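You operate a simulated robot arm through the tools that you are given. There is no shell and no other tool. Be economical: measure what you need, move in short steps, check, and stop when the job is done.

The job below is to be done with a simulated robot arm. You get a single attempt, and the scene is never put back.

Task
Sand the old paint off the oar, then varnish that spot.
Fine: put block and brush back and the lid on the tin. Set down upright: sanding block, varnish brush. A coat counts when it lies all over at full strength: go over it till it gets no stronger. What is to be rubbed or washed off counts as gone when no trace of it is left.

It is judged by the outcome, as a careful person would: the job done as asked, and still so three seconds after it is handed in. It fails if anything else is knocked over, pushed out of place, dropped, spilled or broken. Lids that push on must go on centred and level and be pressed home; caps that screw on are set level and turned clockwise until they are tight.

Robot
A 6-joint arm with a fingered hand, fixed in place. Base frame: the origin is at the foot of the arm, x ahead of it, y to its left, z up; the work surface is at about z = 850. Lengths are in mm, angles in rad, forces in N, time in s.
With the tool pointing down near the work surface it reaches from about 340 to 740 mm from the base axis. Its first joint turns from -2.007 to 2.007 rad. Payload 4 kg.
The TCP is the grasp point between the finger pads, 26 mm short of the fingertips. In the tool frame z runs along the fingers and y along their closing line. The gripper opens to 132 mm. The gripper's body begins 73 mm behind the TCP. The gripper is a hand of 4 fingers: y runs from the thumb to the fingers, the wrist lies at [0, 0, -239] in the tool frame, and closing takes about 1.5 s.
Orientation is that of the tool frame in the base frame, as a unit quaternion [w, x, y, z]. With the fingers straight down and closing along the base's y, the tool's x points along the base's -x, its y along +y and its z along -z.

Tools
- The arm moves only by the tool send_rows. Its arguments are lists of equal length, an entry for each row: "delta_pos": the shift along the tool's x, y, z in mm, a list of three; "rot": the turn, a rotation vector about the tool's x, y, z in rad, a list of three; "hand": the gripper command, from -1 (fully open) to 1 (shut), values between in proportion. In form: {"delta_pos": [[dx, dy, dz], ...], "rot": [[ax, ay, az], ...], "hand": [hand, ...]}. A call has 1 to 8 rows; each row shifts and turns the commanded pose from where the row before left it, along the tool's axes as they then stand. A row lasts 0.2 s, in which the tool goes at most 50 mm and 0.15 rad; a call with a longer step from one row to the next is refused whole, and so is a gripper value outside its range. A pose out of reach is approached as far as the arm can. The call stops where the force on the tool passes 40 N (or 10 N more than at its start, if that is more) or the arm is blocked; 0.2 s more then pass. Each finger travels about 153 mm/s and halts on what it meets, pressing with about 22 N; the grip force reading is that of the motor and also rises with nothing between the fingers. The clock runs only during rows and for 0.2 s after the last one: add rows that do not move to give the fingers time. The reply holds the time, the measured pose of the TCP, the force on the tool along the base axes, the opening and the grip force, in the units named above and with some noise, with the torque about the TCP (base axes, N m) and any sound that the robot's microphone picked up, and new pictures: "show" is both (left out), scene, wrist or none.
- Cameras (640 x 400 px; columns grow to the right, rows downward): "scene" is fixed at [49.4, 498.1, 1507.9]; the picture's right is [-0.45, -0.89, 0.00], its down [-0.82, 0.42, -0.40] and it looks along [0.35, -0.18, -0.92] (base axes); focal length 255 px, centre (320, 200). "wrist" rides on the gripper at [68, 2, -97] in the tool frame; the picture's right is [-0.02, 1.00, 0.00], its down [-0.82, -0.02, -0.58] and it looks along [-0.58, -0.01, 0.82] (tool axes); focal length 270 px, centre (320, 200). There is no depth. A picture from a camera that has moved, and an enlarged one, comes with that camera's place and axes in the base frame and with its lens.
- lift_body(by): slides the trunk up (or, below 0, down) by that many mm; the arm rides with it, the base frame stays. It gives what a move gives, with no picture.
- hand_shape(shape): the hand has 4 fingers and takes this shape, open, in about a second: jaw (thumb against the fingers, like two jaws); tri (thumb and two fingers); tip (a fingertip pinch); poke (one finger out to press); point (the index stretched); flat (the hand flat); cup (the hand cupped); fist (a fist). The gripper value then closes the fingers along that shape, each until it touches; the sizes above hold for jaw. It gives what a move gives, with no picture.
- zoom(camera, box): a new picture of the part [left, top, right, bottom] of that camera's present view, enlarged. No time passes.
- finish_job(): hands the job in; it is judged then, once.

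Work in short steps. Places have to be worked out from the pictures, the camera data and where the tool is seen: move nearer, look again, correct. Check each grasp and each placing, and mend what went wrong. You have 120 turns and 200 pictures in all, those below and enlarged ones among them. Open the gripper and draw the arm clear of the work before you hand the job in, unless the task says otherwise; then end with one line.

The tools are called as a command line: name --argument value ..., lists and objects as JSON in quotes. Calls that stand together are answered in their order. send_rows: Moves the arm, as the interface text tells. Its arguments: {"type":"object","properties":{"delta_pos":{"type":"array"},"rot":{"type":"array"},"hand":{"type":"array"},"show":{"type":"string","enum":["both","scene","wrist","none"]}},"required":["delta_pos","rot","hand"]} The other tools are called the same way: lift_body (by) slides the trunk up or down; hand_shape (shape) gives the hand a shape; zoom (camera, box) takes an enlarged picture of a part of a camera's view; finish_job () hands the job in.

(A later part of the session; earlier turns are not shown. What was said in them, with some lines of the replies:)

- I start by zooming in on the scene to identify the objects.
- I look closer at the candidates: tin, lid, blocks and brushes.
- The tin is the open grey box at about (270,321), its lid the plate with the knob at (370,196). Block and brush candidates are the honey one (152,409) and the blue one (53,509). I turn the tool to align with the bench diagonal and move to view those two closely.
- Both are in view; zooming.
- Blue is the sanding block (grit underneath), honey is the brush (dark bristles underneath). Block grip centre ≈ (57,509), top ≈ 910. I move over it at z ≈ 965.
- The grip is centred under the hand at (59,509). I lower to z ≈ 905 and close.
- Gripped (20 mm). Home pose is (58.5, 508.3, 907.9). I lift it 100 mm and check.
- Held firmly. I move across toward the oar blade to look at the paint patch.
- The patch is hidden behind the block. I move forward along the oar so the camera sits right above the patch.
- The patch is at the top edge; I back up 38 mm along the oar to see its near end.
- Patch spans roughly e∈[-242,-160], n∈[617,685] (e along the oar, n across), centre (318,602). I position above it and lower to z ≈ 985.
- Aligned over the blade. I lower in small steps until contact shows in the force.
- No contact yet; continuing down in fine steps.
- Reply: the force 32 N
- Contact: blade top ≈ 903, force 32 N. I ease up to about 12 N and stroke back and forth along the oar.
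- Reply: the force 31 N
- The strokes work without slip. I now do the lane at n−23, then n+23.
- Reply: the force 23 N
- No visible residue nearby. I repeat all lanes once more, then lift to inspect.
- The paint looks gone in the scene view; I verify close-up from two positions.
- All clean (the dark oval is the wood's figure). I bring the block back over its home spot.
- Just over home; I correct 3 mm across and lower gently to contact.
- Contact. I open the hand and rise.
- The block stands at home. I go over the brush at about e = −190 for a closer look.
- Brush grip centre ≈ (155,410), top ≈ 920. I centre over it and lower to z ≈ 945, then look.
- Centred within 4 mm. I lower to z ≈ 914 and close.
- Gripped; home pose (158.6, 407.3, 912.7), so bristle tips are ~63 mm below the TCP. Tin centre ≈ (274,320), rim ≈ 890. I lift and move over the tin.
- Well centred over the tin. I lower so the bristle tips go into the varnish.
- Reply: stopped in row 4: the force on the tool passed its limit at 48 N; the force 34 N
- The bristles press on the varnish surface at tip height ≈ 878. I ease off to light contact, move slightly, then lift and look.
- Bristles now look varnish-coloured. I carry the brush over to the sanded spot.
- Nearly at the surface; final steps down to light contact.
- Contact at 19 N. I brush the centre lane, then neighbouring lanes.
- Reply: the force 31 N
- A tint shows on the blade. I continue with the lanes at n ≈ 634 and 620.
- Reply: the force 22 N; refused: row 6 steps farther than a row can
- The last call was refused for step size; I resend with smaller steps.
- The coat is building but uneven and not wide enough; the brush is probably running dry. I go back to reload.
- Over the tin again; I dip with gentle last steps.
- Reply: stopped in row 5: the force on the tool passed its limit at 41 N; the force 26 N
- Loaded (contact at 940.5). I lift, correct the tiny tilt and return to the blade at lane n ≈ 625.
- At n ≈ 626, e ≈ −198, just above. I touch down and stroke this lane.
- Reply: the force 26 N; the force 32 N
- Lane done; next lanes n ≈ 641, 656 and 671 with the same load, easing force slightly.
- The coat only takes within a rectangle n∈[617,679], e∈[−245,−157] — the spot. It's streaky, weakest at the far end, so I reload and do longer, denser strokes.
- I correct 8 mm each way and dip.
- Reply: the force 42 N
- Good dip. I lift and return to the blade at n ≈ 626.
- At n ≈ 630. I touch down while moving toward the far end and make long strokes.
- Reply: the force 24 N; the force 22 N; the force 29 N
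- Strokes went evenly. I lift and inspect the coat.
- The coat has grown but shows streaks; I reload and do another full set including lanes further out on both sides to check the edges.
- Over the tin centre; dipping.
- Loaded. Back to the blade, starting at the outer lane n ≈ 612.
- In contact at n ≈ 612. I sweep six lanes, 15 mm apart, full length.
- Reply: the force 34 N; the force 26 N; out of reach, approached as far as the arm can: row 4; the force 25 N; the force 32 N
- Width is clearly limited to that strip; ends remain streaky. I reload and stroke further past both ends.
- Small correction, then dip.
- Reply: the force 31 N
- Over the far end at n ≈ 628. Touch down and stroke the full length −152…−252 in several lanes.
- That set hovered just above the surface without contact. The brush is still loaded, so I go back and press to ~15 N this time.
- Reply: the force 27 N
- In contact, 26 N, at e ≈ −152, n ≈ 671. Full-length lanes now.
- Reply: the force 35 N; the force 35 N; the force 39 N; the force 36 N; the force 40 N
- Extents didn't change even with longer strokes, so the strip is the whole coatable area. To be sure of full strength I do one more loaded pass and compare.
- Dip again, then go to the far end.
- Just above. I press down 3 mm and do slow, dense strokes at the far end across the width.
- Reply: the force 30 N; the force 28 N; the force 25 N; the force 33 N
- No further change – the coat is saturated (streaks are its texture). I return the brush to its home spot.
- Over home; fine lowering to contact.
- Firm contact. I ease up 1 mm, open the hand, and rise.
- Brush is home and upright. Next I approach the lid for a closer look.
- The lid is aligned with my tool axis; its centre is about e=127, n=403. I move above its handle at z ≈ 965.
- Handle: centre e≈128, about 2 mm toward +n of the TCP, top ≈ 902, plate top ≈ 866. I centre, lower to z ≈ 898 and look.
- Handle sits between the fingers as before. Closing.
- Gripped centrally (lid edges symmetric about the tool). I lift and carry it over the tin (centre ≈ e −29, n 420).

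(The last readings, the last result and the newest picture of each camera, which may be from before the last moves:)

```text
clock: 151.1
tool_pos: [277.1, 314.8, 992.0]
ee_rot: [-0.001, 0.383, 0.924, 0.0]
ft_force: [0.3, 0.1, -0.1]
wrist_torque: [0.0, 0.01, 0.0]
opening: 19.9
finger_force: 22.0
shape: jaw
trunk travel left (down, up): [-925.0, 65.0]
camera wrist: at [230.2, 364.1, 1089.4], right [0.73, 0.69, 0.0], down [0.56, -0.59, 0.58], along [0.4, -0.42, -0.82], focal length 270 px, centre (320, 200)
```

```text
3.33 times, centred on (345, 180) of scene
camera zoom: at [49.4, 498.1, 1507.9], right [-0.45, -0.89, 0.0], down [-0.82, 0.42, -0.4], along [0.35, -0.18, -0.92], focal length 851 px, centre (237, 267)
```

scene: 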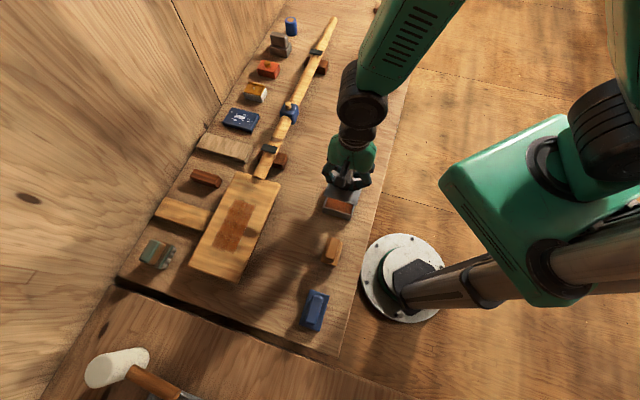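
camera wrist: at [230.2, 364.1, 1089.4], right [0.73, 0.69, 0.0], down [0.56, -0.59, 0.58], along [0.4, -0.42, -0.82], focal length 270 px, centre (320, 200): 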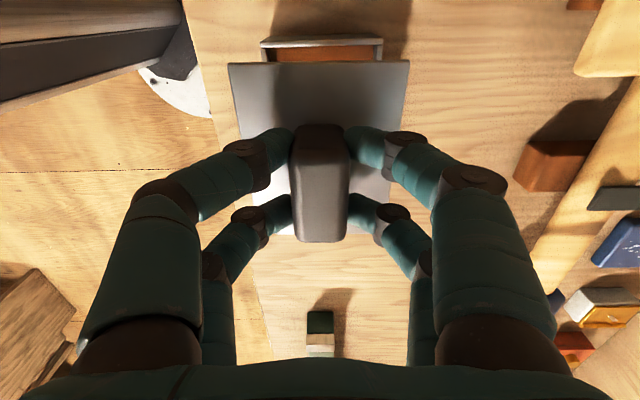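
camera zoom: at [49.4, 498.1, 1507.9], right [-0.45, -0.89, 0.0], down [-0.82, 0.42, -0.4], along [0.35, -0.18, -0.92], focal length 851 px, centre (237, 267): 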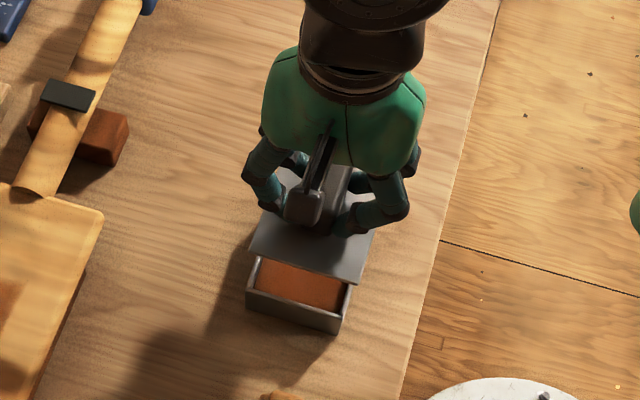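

Nearly aligned: shift ~+1.3 mm across. I lower to just above the rim (TCP ≈ 943) to compare edges at nearly the same height.

send_rows --delta_pos '[[0, 1.3, 20], [0, 0, 20], [0, 0, 9], [0, 0, 0]]' --rot '[[0, 0, 0], [0, 0, 0], [0, 0, 0], [0, 0, 0]]' --hand '[1, 1, 1, 1]' --show "none"

zoom --camera "wrist" --box '[210, 20, 430, 150]'

zoom --camera "scene" --box '[310, 160, 390, 230]'

```text
clock: 152.1
tool_pos: [276.2, 317.2, 943.4]
ee_rot: [0.0, 0.383, 0.924, 0.0]
ft_force: [0.1, 0.8, -1.1]
wrist_torque: [-0.01, -0.02, -0.02]
opening: 20.2
finger_force: 22.0
shape: jaw
trunk travel left (down, up): [-925.0, 65.0]
```

```text
2.91 times, centred on (320, 85) of wrist
camera zoom: at [230.3, 366.3, 1039.4], right [0.73, 0.69, 0.0], down [0.56, -0.59, 0.58], along [0.4, -0.42, -0.82], focal length 786 px, centre (320, 534)
```

zoom: 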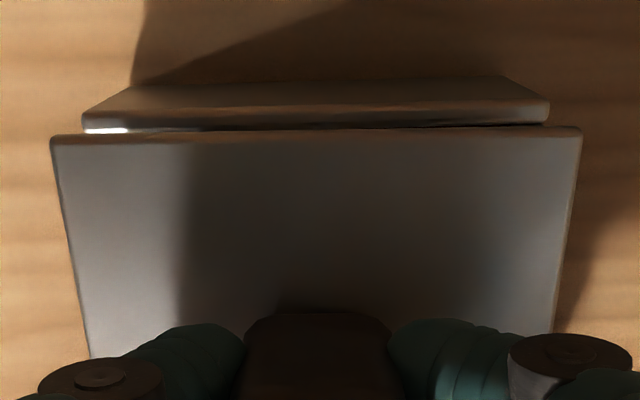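

```text
5.71 times, centred on (350, 195) of scene
camera zoom: at [49.4, 498.1, 1507.9], right [-0.45, -0.89, 0.0], down [-0.82, 0.42, -0.4], along [0.35, -0.18, -0.92], focal length 1458 px, centre (149, 229)
```

zoom: 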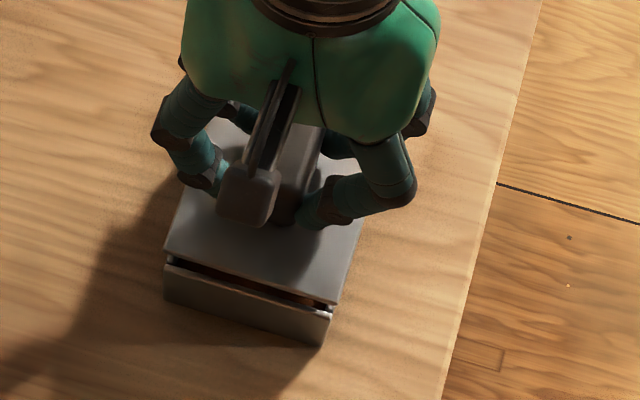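

Side edges align; the lid seems ~1.3 mm too far toward −e. I shift and lower gently, watching forces.

send_rows --delta_pos '[[-1.3, -0.3, 2], [0, 0, 2], [0, 0, 1.5], [0, 0, 1.5], [0, 0, 1.5], [0, 0, 0]]' --rot '[[0, 0, 0], [0, 0, 0], [0, 0, 0], [0, 0, 0], [0, 0, 0], [0, 0, 0]]' --hand '[1, 1, 1, 1, 1, 1]' --show "none"

zoom --camera "wrist" --box '[210, 20, 430, 150]'

zoom --camera "scene" --box '[310, 160, 390, 230]'

```text
clock: 153.5
tool_pos: [276.6, 316.7, 936.0]
ee_rot: [-0.001, 0.383, 0.924, 0.0]
ft_force: [-1.3, -0.2, 5.9]
wrist_torque: [-0.2, -0.1, 0.0]
opening: 20.6
finger_force: 22.5
shape: jaw
trunk travel left (down, up): [-925.0, 65.0]
```

```text
2.91 times, centred on (320, 85) of wrist
camera zoom: at [231.3, 365.8, 1032.0], right [0.72, 0.69, 0.0], down [0.56, -0.59, 0.58], along [0.4, -0.42, -0.82], focal length 786 px, centre (320, 534)
```

zoom: 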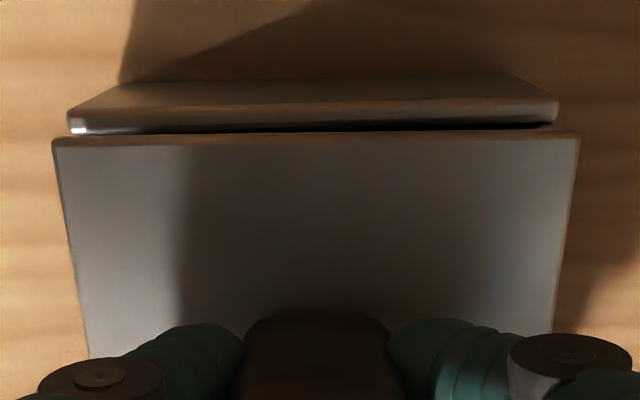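

```text
5.71 times, centred on (350, 195) of scene
camera zoom: at [49.4, 498.1, 1507.9], right [-0.45, -0.89, 0.0], down [-0.82, 0.42, -0.4], along [0.35, -0.18, -0.92], focal length 1458 px, centre (149, 229)
```

zoom: 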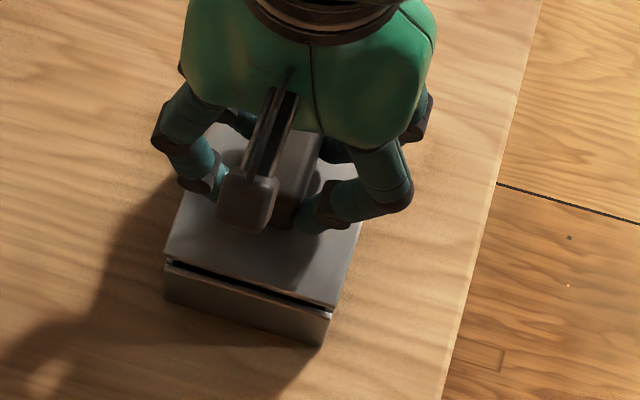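

Light contact at 936 – the plug may rest on the rim. I zoom in on the corners to see the offset.

zoom --camera "wrist" --box '[215, 40, 265, 80]'

zoom --camera "wrist" --box '[375, 40, 425, 80]'

zoom --camera "scene" --box '[325, 185, 365, 225]'

```text
10.00 times, centred on (240, 60) of wrist
camera zoom: at [231.3, 365.8, 1032.0], right [0.72, 0.69, 0.0], down [0.56, -0.59, 0.58], along [0.4, -0.42, -0.82], focal length 2703 px, centre (1120, 1600)
```

zoom: 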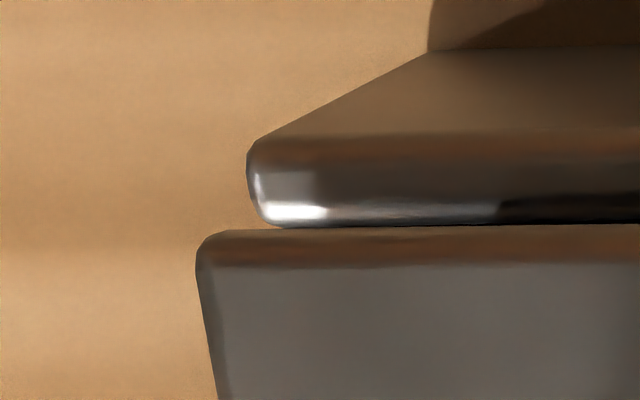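

```text
10.00 times, centred on (400, 60) of wrist
camera zoom: at [231.3, 365.8, 1032.0], right [0.72, 0.69, 0.0], down [0.56, -0.59, 0.58], along [0.4, -0.42, -0.82], focal length 2703 px, centre (-480, 1600)
```

zoom: 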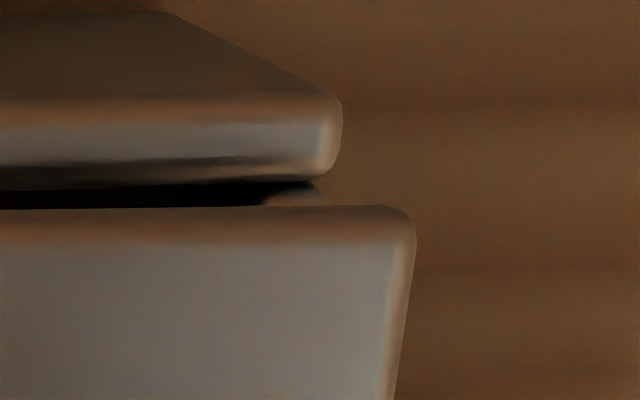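

```text
10.00 times, centred on (345, 205) of scene
camera zoom: at [49.4, 498.1, 1507.9], right [-0.45, -0.89, 0.0], down [-0.82, 0.42, -0.4], along [0.35, -0.18, -0.92], focal length 2552 px, centre (70, 150)
```

zoom: 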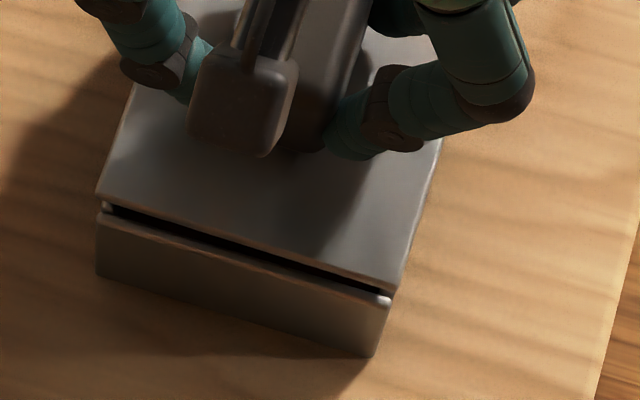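

Comparing corners: the lid is ~0.5 mm too far +n, ~1–2 mm too far +e and rotated ~0.018 rad clockwise. I lift 3 mm, correct and lower again.

send_rows --delta_pos '[[0, 0, -3], [1.2, -0.5, 0], [0, 0, 2], [0, 0, 1.5], [0, 0, 1.5], [0, 0, 1]]' --rot '[[0, 0, 0], [0, 0, -0.018], [0, 0, 0], [0, 0, 0], [0, 0, 0], [0, 0, 0]]' --hand '[1, 1, 1, 1, 1, 1]' --show "none"

zoom --camera "wrist" --box '[215, 40, 265, 80]'

zoom --camera "wrist" --box '[375, 40, 425, 80]'

```text
clock: 154.9
tool_pos: [276.0, 317.8, 932.9]
ee_rot: [0.0, 0.375, 0.927, 0.001]
ft_force: [-3.9, 4.8, 14.1]
wrist_torque: [-0.3, -0.28, 0.0]
opening: 20.6
finger_force: 21.5
shape: jaw
trunk travel left (down, up): [-925.0, 65.0]
```

```text
10.00 times, centred on (240, 60) of wrist
camera zoom: at [229.1, 365.9, 1029.3], right [0.71, 0.7, 0.0], down [0.57, -0.58, 0.58], along [0.41, -0.41, -0.82], focal length 2703 px, centre (1120, 1600)
```

zoom: 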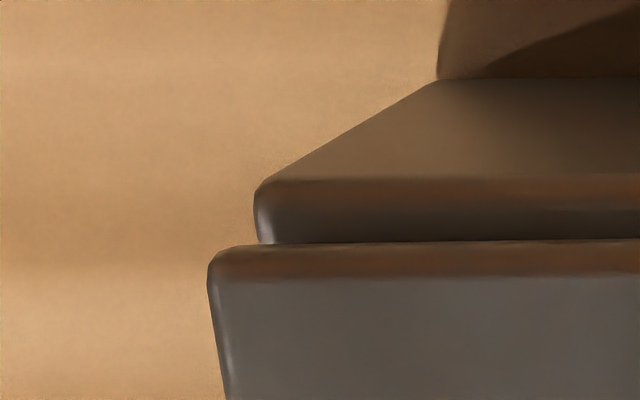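

```text
10.00 times, centred on (400, 60) of wrist
camera zoom: at [229.1, 365.9, 1029.3], right [0.71, 0.7, 0.0], down [0.57, -0.58, 0.58], along [0.41, -0.41, -0.82], focal length 2703 px, centre (-480, 1600)
```

zoom: 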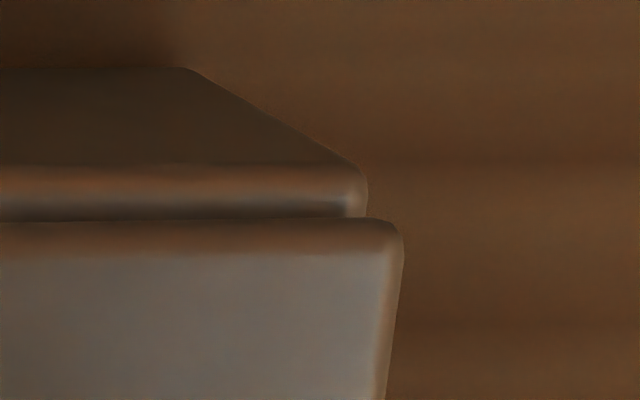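

Yaw and width now match. Force and torque both say the far edge catches, so I shift ~1 mm toward −e and keep lowering gently.

send_rows --delta_pos '[[0, 0, -2.5], [1, 0, 0], [0, 0, 2], [0, 0, 1.5], [0, 0, 1]]' --rot '[[0, 0, 0], [0, 0, 0], [0, 0, 0], [0, 0, 0], [0, 0, 0]]' --hand '[1, 1, 1, 1, 1]' --show "none"

```text
clock: 156.1
tool_pos: [275.0, 317.4, 932.0]
ee_rot: [0.0, 0.375, 0.927, 0.001]
ft_force: [-1.4, 1.2, 27.0]
wrist_torque: [-0.36, -0.32, 0.02]
opening: 21.3
finger_force: 21.3
shape: jaw
trunk travel left (down, up): [-925.0, 65.0]
```

Side load is gone; resistance is mainly vertical as for a push fit. I press a bit more.

send_rows --delta_pos '[[0, 0, 1], [0, 0, 0.5], [0, 0, 0]]' --rot '[[0, 0, 0], [0, 0, 0], [0, 0, 0]]' --hand '[1, 1, 1]' --show "none"

zoom --camera "wrist" --box '[210, 20, 430, 150]'

zoom --camera "scene" --box '[325, 185, 365, 225]'

```text
clock: 156.7
tool_pos: [275.8, 317.9, 929.9]
ee_rot: [-0.001, 0.375, 0.927, 0.004]
ft_force: [-3.3, -3.6, 27.8]
wrist_torque: [-0.4, -0.15, 0.02]
opening: 22.3
finger_force: 22.0
shape: jaw
trunk travel left (down, up): [-925.0, 65.0]
stopped in row 2: the force on the tool passed its limit at 41 N (the readings are from after the stop); the commanded pose is now the measured one
```

```text
2.91 times, centred on (320, 85) of wrist
camera zoom: at [228.4, 365.8, 1027.7], right [0.71, 0.7, 0.0], down [0.57, -0.58, 0.58], along [0.41, -0.41, -0.82], focal length 786 px, centre (320, 534)
```

zoom: 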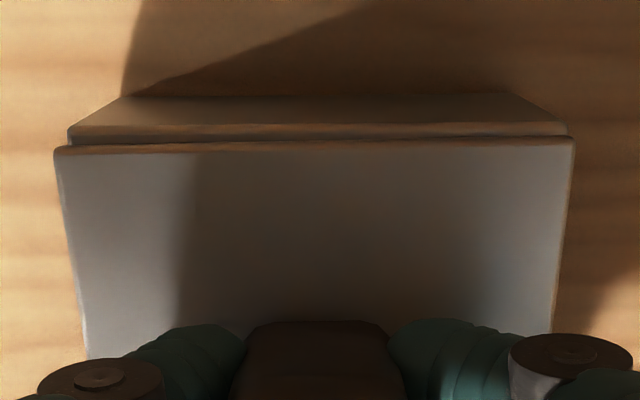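

```text
10.00 times, centred on (345, 205) of scene
camera zoom: at [49.4, 498.1, 1507.9], right [-0.45, -0.89, 0.0], down [-0.82, 0.42, -0.4], along [0.35, -0.18, -0.92], focal length 2552 px, centre (70, 150)
```

zoom: 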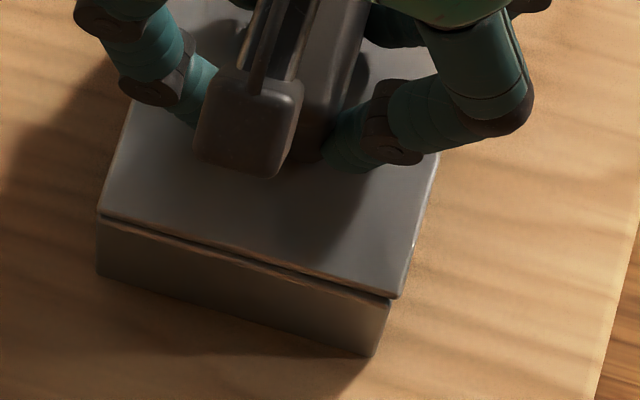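

The gap is closing (TCP 930). I press on.

send_rows --delta_pos '[[0, 0, 1], [0, 0, 1], [0, 0, 1]]' --rot '[[0, 0, 0], [0, 0, 0], [0, 0, 0]]' --hand '[1, 1, 1]' --show "none"

zoom --camera "scene" --box '[325, 185, 365, 225]'

```text
clock: 157.2
tool_pos: [276.4, 317.8, 930.6]
ee_rot: [0.0, 0.375, 0.927, 0.002]
ft_force: [-4.9, -4.6, 28.4]
wrist_torque: [-0.47, -0.16, 0.02]
opening: 22.3
finger_force: 22.5
shape: jaw
trunk travel left (down, up): [-925.0, 65.0]
stopped in row 2: the force on the tool passed its limit at 42 N (the readings are from after the stop); the commanded pose is now the measured one
```

```text
10.00 times, centred on (345, 205) of scene
camera zoom: at [49.4, 498.1, 1507.9], right [-0.45, -0.89, 0.0], down [-0.82, 0.42, -0.4], along [0.35, -0.18, -0.92], focal length 2552 px, centre (70, 150)
```

zoom: 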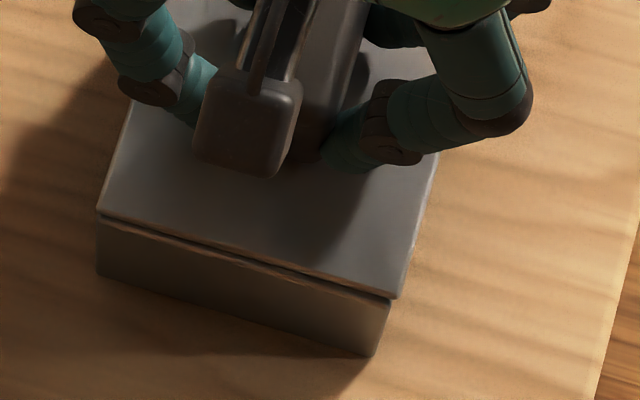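

Still a small gap; I check the corners again for the remaining misalignment.

zoom --camera "wrist" --box '[215, 40, 265, 80]'

zoom --camera "wrist" --box '[375, 40, 425, 80]'

zoom --camera "wrist" --box '[230, 180, 400, 270]'

```text
10.00 times, centred on (240, 60) of wrist
camera zoom: at [228.5, 366.0, 1027.6], right [0.71, 0.7, 0.01], down [0.57, -0.59, 0.57], along [0.41, -0.41, -0.82], focal length 2703 px, centre (1120, 1600)
```

zoom: 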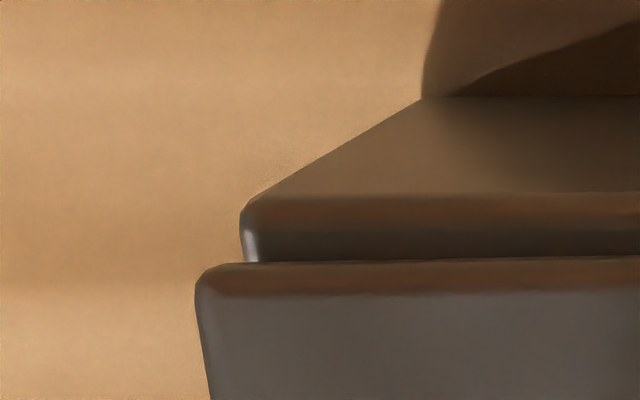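

```text
10.00 times, centred on (400, 60) of wrist
camera zoom: at [228.5, 366.0, 1027.6], right [0.71, 0.7, 0.01], down [0.57, -0.59, 0.57], along [0.41, -0.41, -0.82], focal length 2703 px, centre (-480, 1600)
```

zoom: 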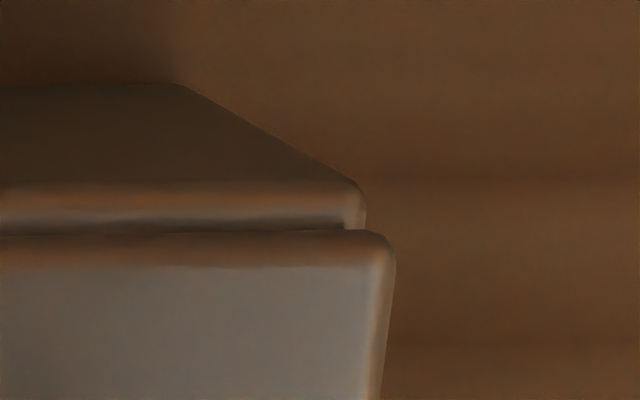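

```text
3.76 times, centred on (315, 225) of wrist
camera zoom: at [228.5, 366.0, 1027.6], right [0.71, 0.7, 0.01], down [0.57, -0.59, 0.57], along [0.41, -0.41, -0.82], focal length 1018 px, centre (339, 106)
```

zoom: 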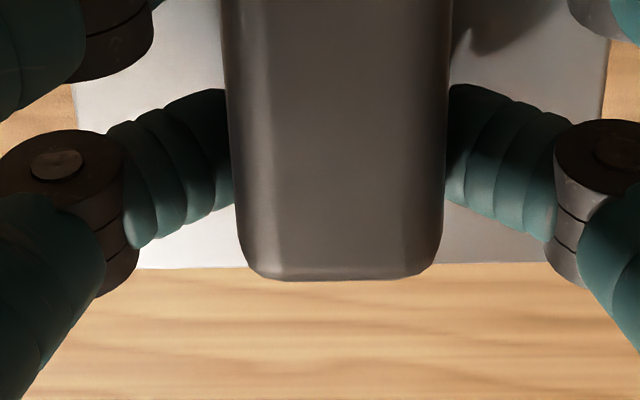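

The lid is still ~1 mm toward +e and the hand tilts slightly. I unload, correct both, and press again.

send_rows --delta_pos '[[0, 0, -3], [0.8, 0.2, 0], [0, 0, 2], [0, 0, 1.5], [0, 0, 1]]' --rot '[[0, 0, 0], [0.006, 0, 0], [0, 0, 0], [0, 0, 0], [0, 0, 0]]' --hand '[1, 1, 1, 1, 1]' --show "none"

```text
clock: 158.4
tool_pos: [276.2, 320.7, 930.0]
ee_rot: [0.0, 0.375, 0.927, 0.003]
ft_force: [-2.3, -6.4, 31.1]
wrist_torque: [-0.41, -0.16, -0.07]
opening: 22.3
finger_force: 22.3
shape: jaw
trunk travel left (down, up): [-925.0, 65.0]
stopped in row 5: the force on the tool passed its limit at 41 N (the readings are from after the stop); the commanded pose is now the measured one
```

zoom --camera "wrist" --box '[210, 20, 430, 150]'

zoom --camera "scene" --box '[315, 165, 375, 225]'

```text
2.91 times, centred on (320, 85) of wrist
camera zoom: at [229.2, 367.7, 1027.5], right [0.71, 0.7, 0.0], down [0.57, -0.58, 0.57], along [0.4, -0.41, -0.82], focal length 786 px, centre (320, 534)
```

zoom: 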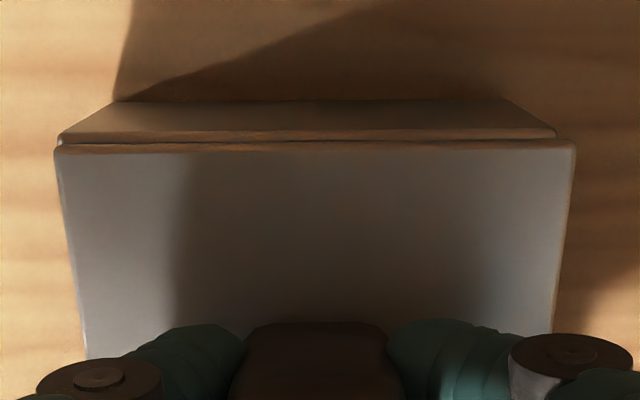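

```text
6.67 times, centred on (345, 195) of scene
camera zoom: at [49.4, 498.1, 1507.9], right [-0.45, -0.89, 0.0], down [-0.82, 0.42, -0.4], along [0.35, -0.18, -0.92], focal length 1701 px, centre (153, 233)
```

zoom: 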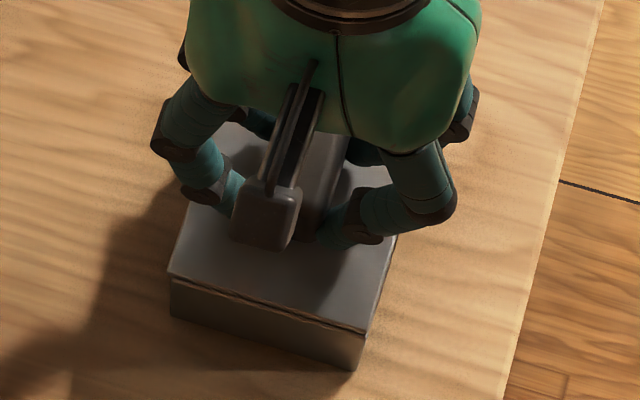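

Now e is right but the lid drifted ~1.2 mm to +n. I unload, shift back, and press again carefully.

send_rows --delta_pos '[[0, 0, -4], [0, -1.3, 0], [0, 0, 0], [0, 0, 2], [0, 0, 1]]' --rot '[[0, 0, 0], [0.004, 0, 0], [0, 0, 0], [0, 0, 0], [0, 0, 0]]' --hand '[1, 1, 1, 1, 1]' --show "none"

zoom --camera "wrist" --box '[210, 20, 430, 150]'

```text
clock: 159.6
tool_pos: [275.7, 320.6, 930.2]
ee_rot: [-0.002, 0.374, 0.927, -0.001]
ft_force: [-0.1, -0.3, -1.1]
wrist_torque: [-0.01, 0.01, 0.02]
opening: 21.0
finger_force: 21.7
shape: jaw
trunk travel left (down, up): [-925.0, 65.0]
```

```text
2.91 times, centred on (320, 85) of wrist
camera zoom: at [229.4, 368.7, 1026.6], right [0.71, 0.7, 0.0], down [0.58, -0.58, 0.57], along [0.4, -0.41, -0.82], focal length 786 px, centre (320, 534)
```

zoom: 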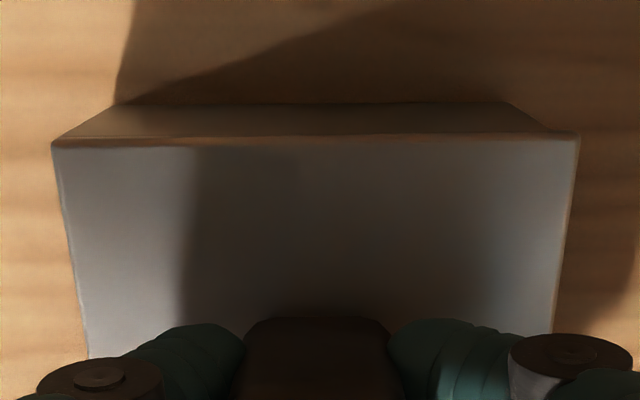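

No contact force now at this height – the plug is in line. I continue lowering.

send_rows --delta_pos '[[0, 0, 1], [0, 0, 1], [0, 0, 1], [0, 0, 1]]' --rot '[[0, 0, 0], [0, 0, 0], [0, 0, 0], [0, 0, 0]]' --hand '[1, 1, 1, 1]' --show "none"

zoom --camera "wrist" --box '[210, 20, 430, 150]'

zoom --camera "scene" --box '[325, 185, 365, 225]'

```text
clock: 160.6
tool_pos: [276.1, 319.3, 925.9]
ee_rot: [-0.002, 0.375, 0.927, 0.0]
ft_force: [2.4, -2.4, 24.4]
wrist_torque: [0.07, 0.2, 0.03]
opening: 21.5
finger_force: 22.1
shape: jaw
trunk travel left (down, up): [-925.0, 65.0]
```

```text
2.91 times, centred on (320, 85) of wrist
camera zoom: at [229.1, 368.3, 1024.0], right [0.71, 0.7, 0.0], down [0.57, -0.58, 0.57], along [0.4, -0.41, -0.82], focal length 786 px, centre (320, 534)
```

zoom: 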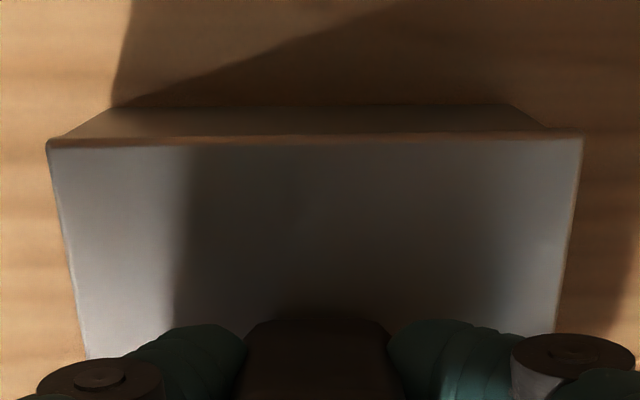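

```text
10.00 times, centred on (345, 205) of scene
camera zoom: at [49.4, 498.1, 1507.9], right [-0.45, -0.89, 0.0], down [-0.82, 0.42, -0.4], along [0.35, -0.18, -0.92], focal length 2552 px, centre (70, 150)
```

zoom: 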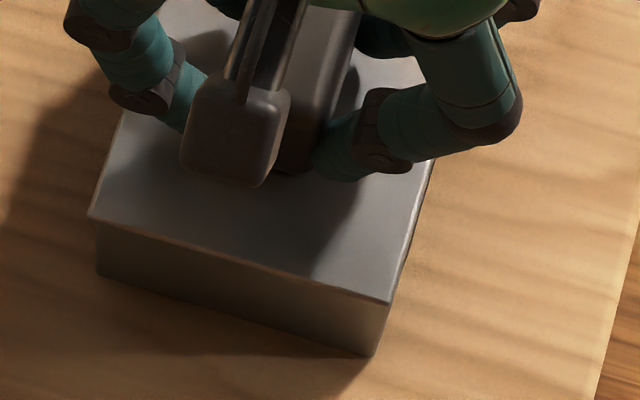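

The lid is down near the rim, though slightly toward +n. I unload a little, shift −1.2 mm across, and press again.

send_rows --delta_pos '[[0, 0, -3], [0, -1.2, 0], [0, 0, 0]]' --rot '[[0, 0, 0], [0, 0, 0], [0, 0, 0]]' --hand '[1, 1, 1]' --show "none"

zoom --camera "wrist" --box '[210, 20, 430, 150]'

zoom --camera "scene" --box '[325, 185, 365, 225]'

```text
clock: 161.4
tool_pos: [276.2, 318.9, 928.3]
ee_rot: [-0.002, 0.375, 0.927, -0.001]
ft_force: [1.4, 1.1, 4.0]
wrist_torque: [0.12, 0.13, -0.08]
opening: 21.6
finger_force: 21.9
shape: jaw
trunk travel left (down, up): [-925.0, 65.0]
```

```text
2.91 times, centred on (320, 85) of wrist
camera zoom: at [228.5, 367.7, 1024.9], right [0.71, 0.7, 0.0], down [0.58, -0.58, 0.57], along [0.4, -0.41, -0.82], focal length 786 px, centre (320, 534)
```

zoom: 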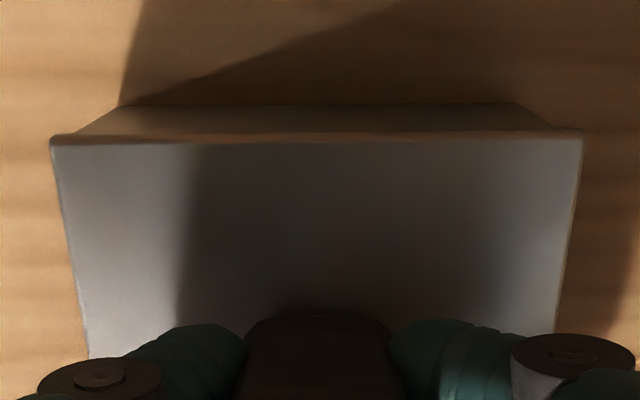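

```text
10.00 times, centred on (345, 205) of scene
camera zoom: at [49.4, 498.1, 1507.9], right [-0.45, -0.89, 0.0], down [-0.82, 0.42, -0.4], along [0.35, -0.18, -0.92], focal length 2552 px, centre (70, 150)
```

zoom: 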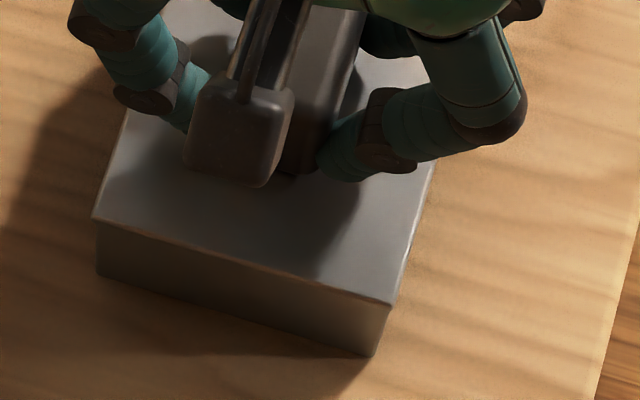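

Now symmetric in both views. I press down.

send_rows --delta_pos '[[0, 0, 1.5], [0, 0, 1.5], [0, 0, 1]]' --rot '[[0, 0, 0], [0, 0, 0], [0, 0, 0]]' --hand '[1, 1, 1]' --show "none"

zoom --camera "wrist" --box '[210, 20, 430, 150]'

zoom --camera "scene" --box '[325, 185, 365, 225]'

```text
clock: 162.2
tool_pos: [274.1, 319.4, 925.3]
ee_rot: [-0.001, 0.375, 0.927, 0.001]
ft_force: [1.2, -0.6, 36.2]
wrist_torque: [0.11, 0.17, -0.02]
opening: 22.4
finger_force: 22.6
shape: jaw
trunk travel left (down, up): [-925.0, 65.0]
```

```text
2.91 times, centred on (320, 85) of wrist
camera zoom: at [228.0, 367.2, 1023.3], right [0.71, 0.7, 0.0], down [0.57, -0.58, 0.57], along [0.4, -0.41, -0.82], focal length 786 px, centre (320, 534)
```

zoom: 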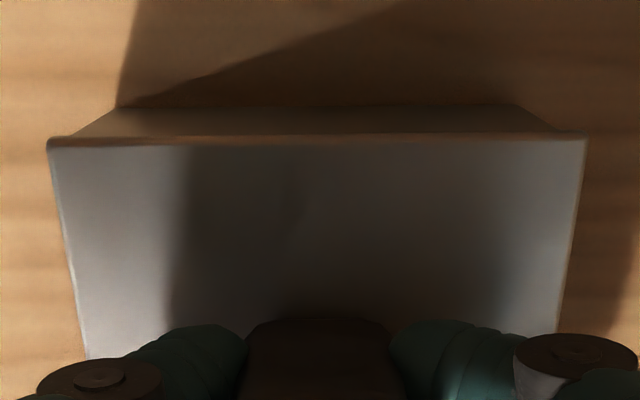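

```text
10.00 times, centred on (345, 205) of scene
camera zoom: at [49.4, 498.1, 1507.9], right [-0.45, -0.89, 0.0], down [-0.82, 0.42, -0.4], along [0.35, -0.18, -0.92], focal length 2552 px, centre (70, 150)
```

zoom: 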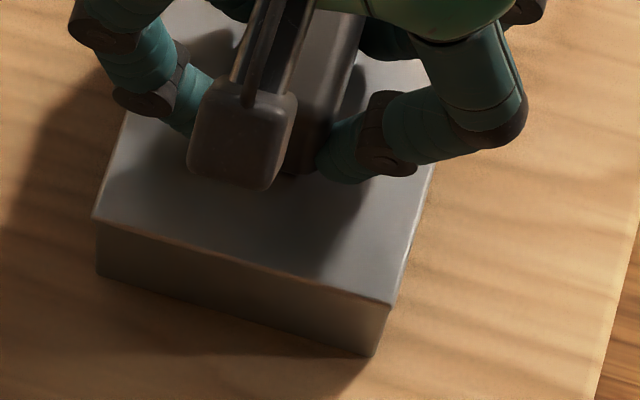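

Pressed at 36 N with no gap visible. One more firm push to make sure it's home, then I release.

send_rows --delta_pos '[[0, 0, 0.8], [0, 0, 0.8]]' --rot '[[0, 0, 0], [0, 0, 0]]' --hand '[1, 1]' --show "none"

send_rows --delta_pos '[[0, 0, -2], [0, 0, 0], [0, 0, 0], [0, 0, 0], [0, 0, 0], [0, 0, 0]]' --rot '[[0, 0, 0], [0, 0, 0], [0, 0, 0], [0, 0, 0], [0, 0, 0], [0, 0, 0]]' --hand '[1, 0.5, 0, -0.5, -1, -1]' --show "none"

send_rows --delta_pos '[[0, 0, -20], [0, 0, -40], [0, 0, -20], [0, 0, 0]]' --rot '[[0, 0, 0], [0, 0, 0], [0, 0, 0], [0, 0, 0]]' --hand '[-1, -1, -1, -1]' --show "wrist"

zoom --camera "wrist" --box '[230, 20, 410, 190]'

zoom --camera "scene" --box '[315, 165, 375, 225]'

```text
clock: 162.9
tool_pos: [274.7, 318.9, 927.0]
ee_rot: [-0.001, 0.375, 0.927, 0.003]
ft_force: [-2.2, -4.0, 32.7]
wrist_torque: [-0.01, 0.2, 0.01]
opening: 22.8
finger_force: 21.3
shape: jaw
trunk travel left (down, up): [-925.0, 65.0]
stopped in row 2: the force on the tool passed its limit at 47 N (the readings are from after the stop); the commanded pose is now the measured one
```

```text
clock: 164.3
tool_pos: [275.9, 319.5, 925.7]
ee_rot: [-0.002, 0.374, 0.927, 0.0]
ft_force: [-0.4, 1.1, -1.1]
wrist_torque: [0.01, 0.0, 0.03]
opening: 131.8
finger_force: 0.1
shape: jaw
trunk travel left (down, up): [-925.0, 65.0]
```

```text
clock: 165.3
tool_pos: [275.3, 321.2, 1006.7]
ee_rot: [-0.001, 0.375, 0.927, 0.0]
ft_force: [-0.3, -0.4, 0.2]
wrist_torque: [-0.01, 0.06, -0.01]
opening: 131.8
finger_force: 0.0
shape: jaw
trunk travel left (down, up): [-925.0, 65.0]
camera wrist: at [228.5, 369.0, 1103.7], right [0.71, 0.7, 0.0], down [0.57, -0.58, 0.57], along [0.4, -0.41, -0.82], focal length 270 px, centre (320, 200)
```

wrist: 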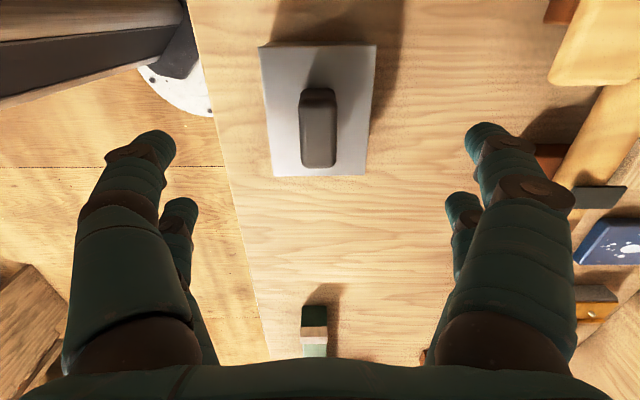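

```text
2.35 times, centred on (320, 105) of wrist
camera zoom: at [228.5, 369.0, 1103.7], right [0.71, 0.7, 0.0], down [0.57, -0.58, 0.57], along [0.4, -0.41, -0.82], focal length 636 px, centre (320, 424)
```

zoom: 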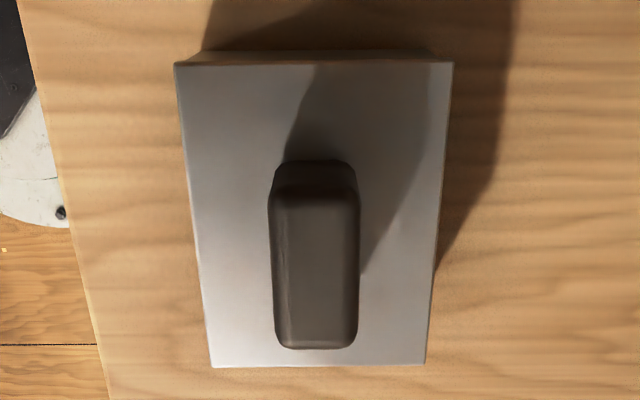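

```text
6.67 times, centred on (345, 195) of scene
camera zoom: at [49.4, 498.1, 1507.9], right [-0.45, -0.89, 0.0], down [-0.82, 0.42, -0.4], along [0.35, -0.18, -0.92], focal length 1701 px, centre (153, 233)
```

zoom: 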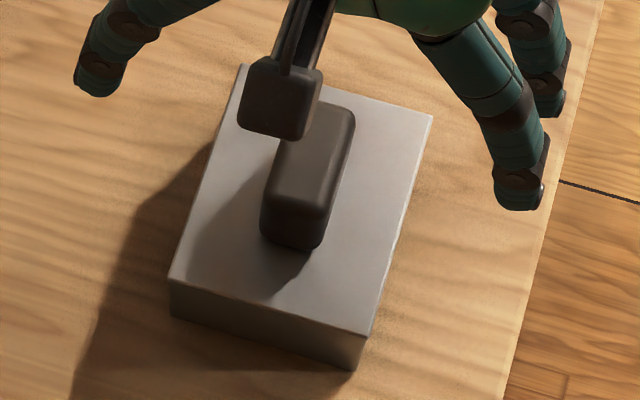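

Lid lies flush and level. I draw the arm up and clear and take a final look around.

send_rows --delta_pos '[[0, 0, -45], [0, 0, -45], [0, 0, -45], [-30, -30, -20], [-30, -30, 0], [-30, -30, 0], [0, 0, 0]]' --rot '[[0, 0, 0], [0, 0, 0], [0, 0, 0], [0, 0, 0], [0, 0, 0], [0, 0, 0], [0, 0, 0]]' --hand '[-1, -1, -1, -1, -1, -1, -1]' --show "both"

zoom --camera "scene" --box '[180, 160, 380, 340]'

zoom --camera "scene" --box '[315, 165, 375, 225]'

```text
clock: 166.9
tool_pos: [278.0, 193.2, 1160.9]
ee_rot: [-0.002, 0.374, 0.927, 0.001]
ft_force: [-0.7, -0.3, -0.2]
wrist_torque: [-0.03, 0.0, -0.03]
opening: 132.1
finger_force: 0.0
shape: jaw
trunk travel left (down, up): [-925.0, 65.0]
camera wrist: at [231.2, 241.1, 1258.2], right [0.71, 0.7, 0.0], down [0.57, -0.58, 0.57], along [0.4, -0.41, -0.82], focal length 270 px, centre (320, 200)
```

scene: 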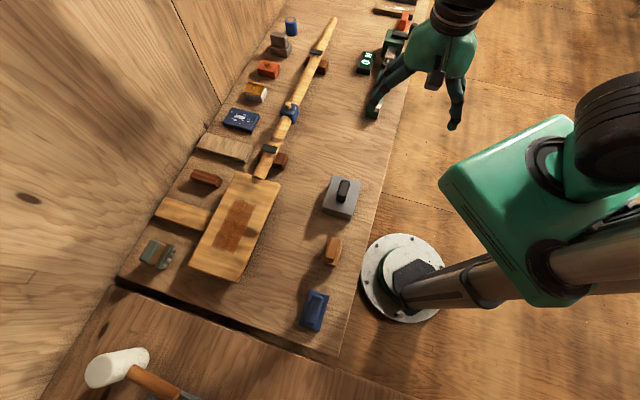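
wrist: 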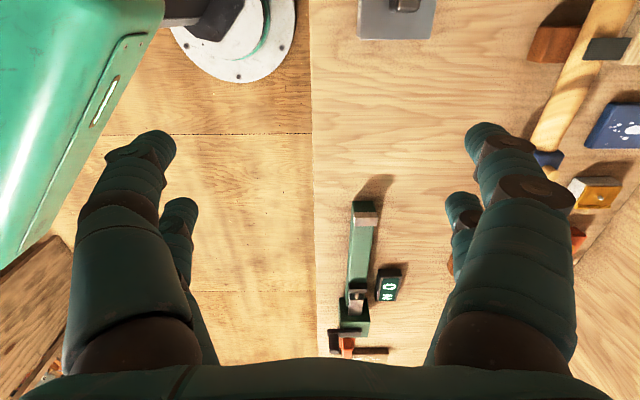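

```text
2.22 times, centred on (280, 250) of scene
camera zoom: at [49.4, 498.1, 1507.9], right [-0.45, -0.89, 0.0], down [-0.82, 0.42, -0.4], along [0.35, -0.18, -0.92], focal length 567 px, centre (409, 89)
```

zoom: 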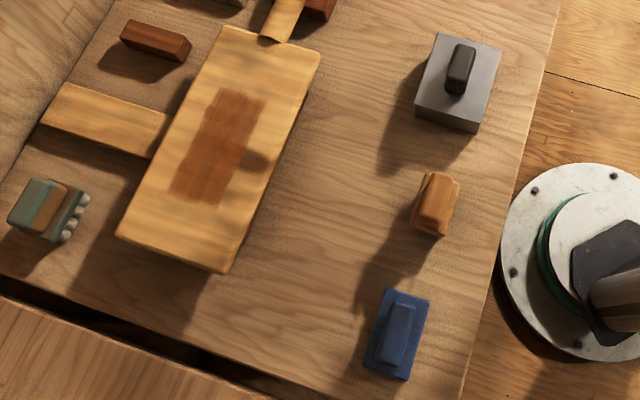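

```text
6.67 times, centred on (345, 195) of scene
camera zoom: at [49.4, 498.1, 1507.9], right [-0.45, -0.89, 0.0], down [-0.82, 0.42, -0.4], along [0.35, -0.18, -0.92], focal length 1701 px, centre (153, 233)
```

zoom: 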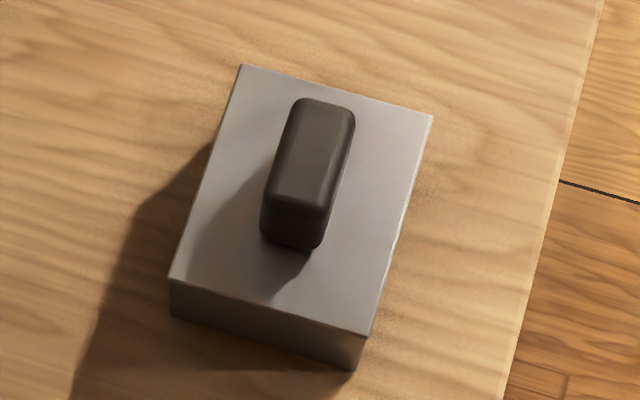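

Everything is in place: the coat is even, block and brush stand at home, the lid is flush, and the arm is clear with the hand open. I hand it in.

finish_job

```text
The job is handed in.
```

I sanded the old paint off the oar, varnished that spot until the coat got no stronger, put the sanding block and brush back upright, and pressed the lid onto the tin.
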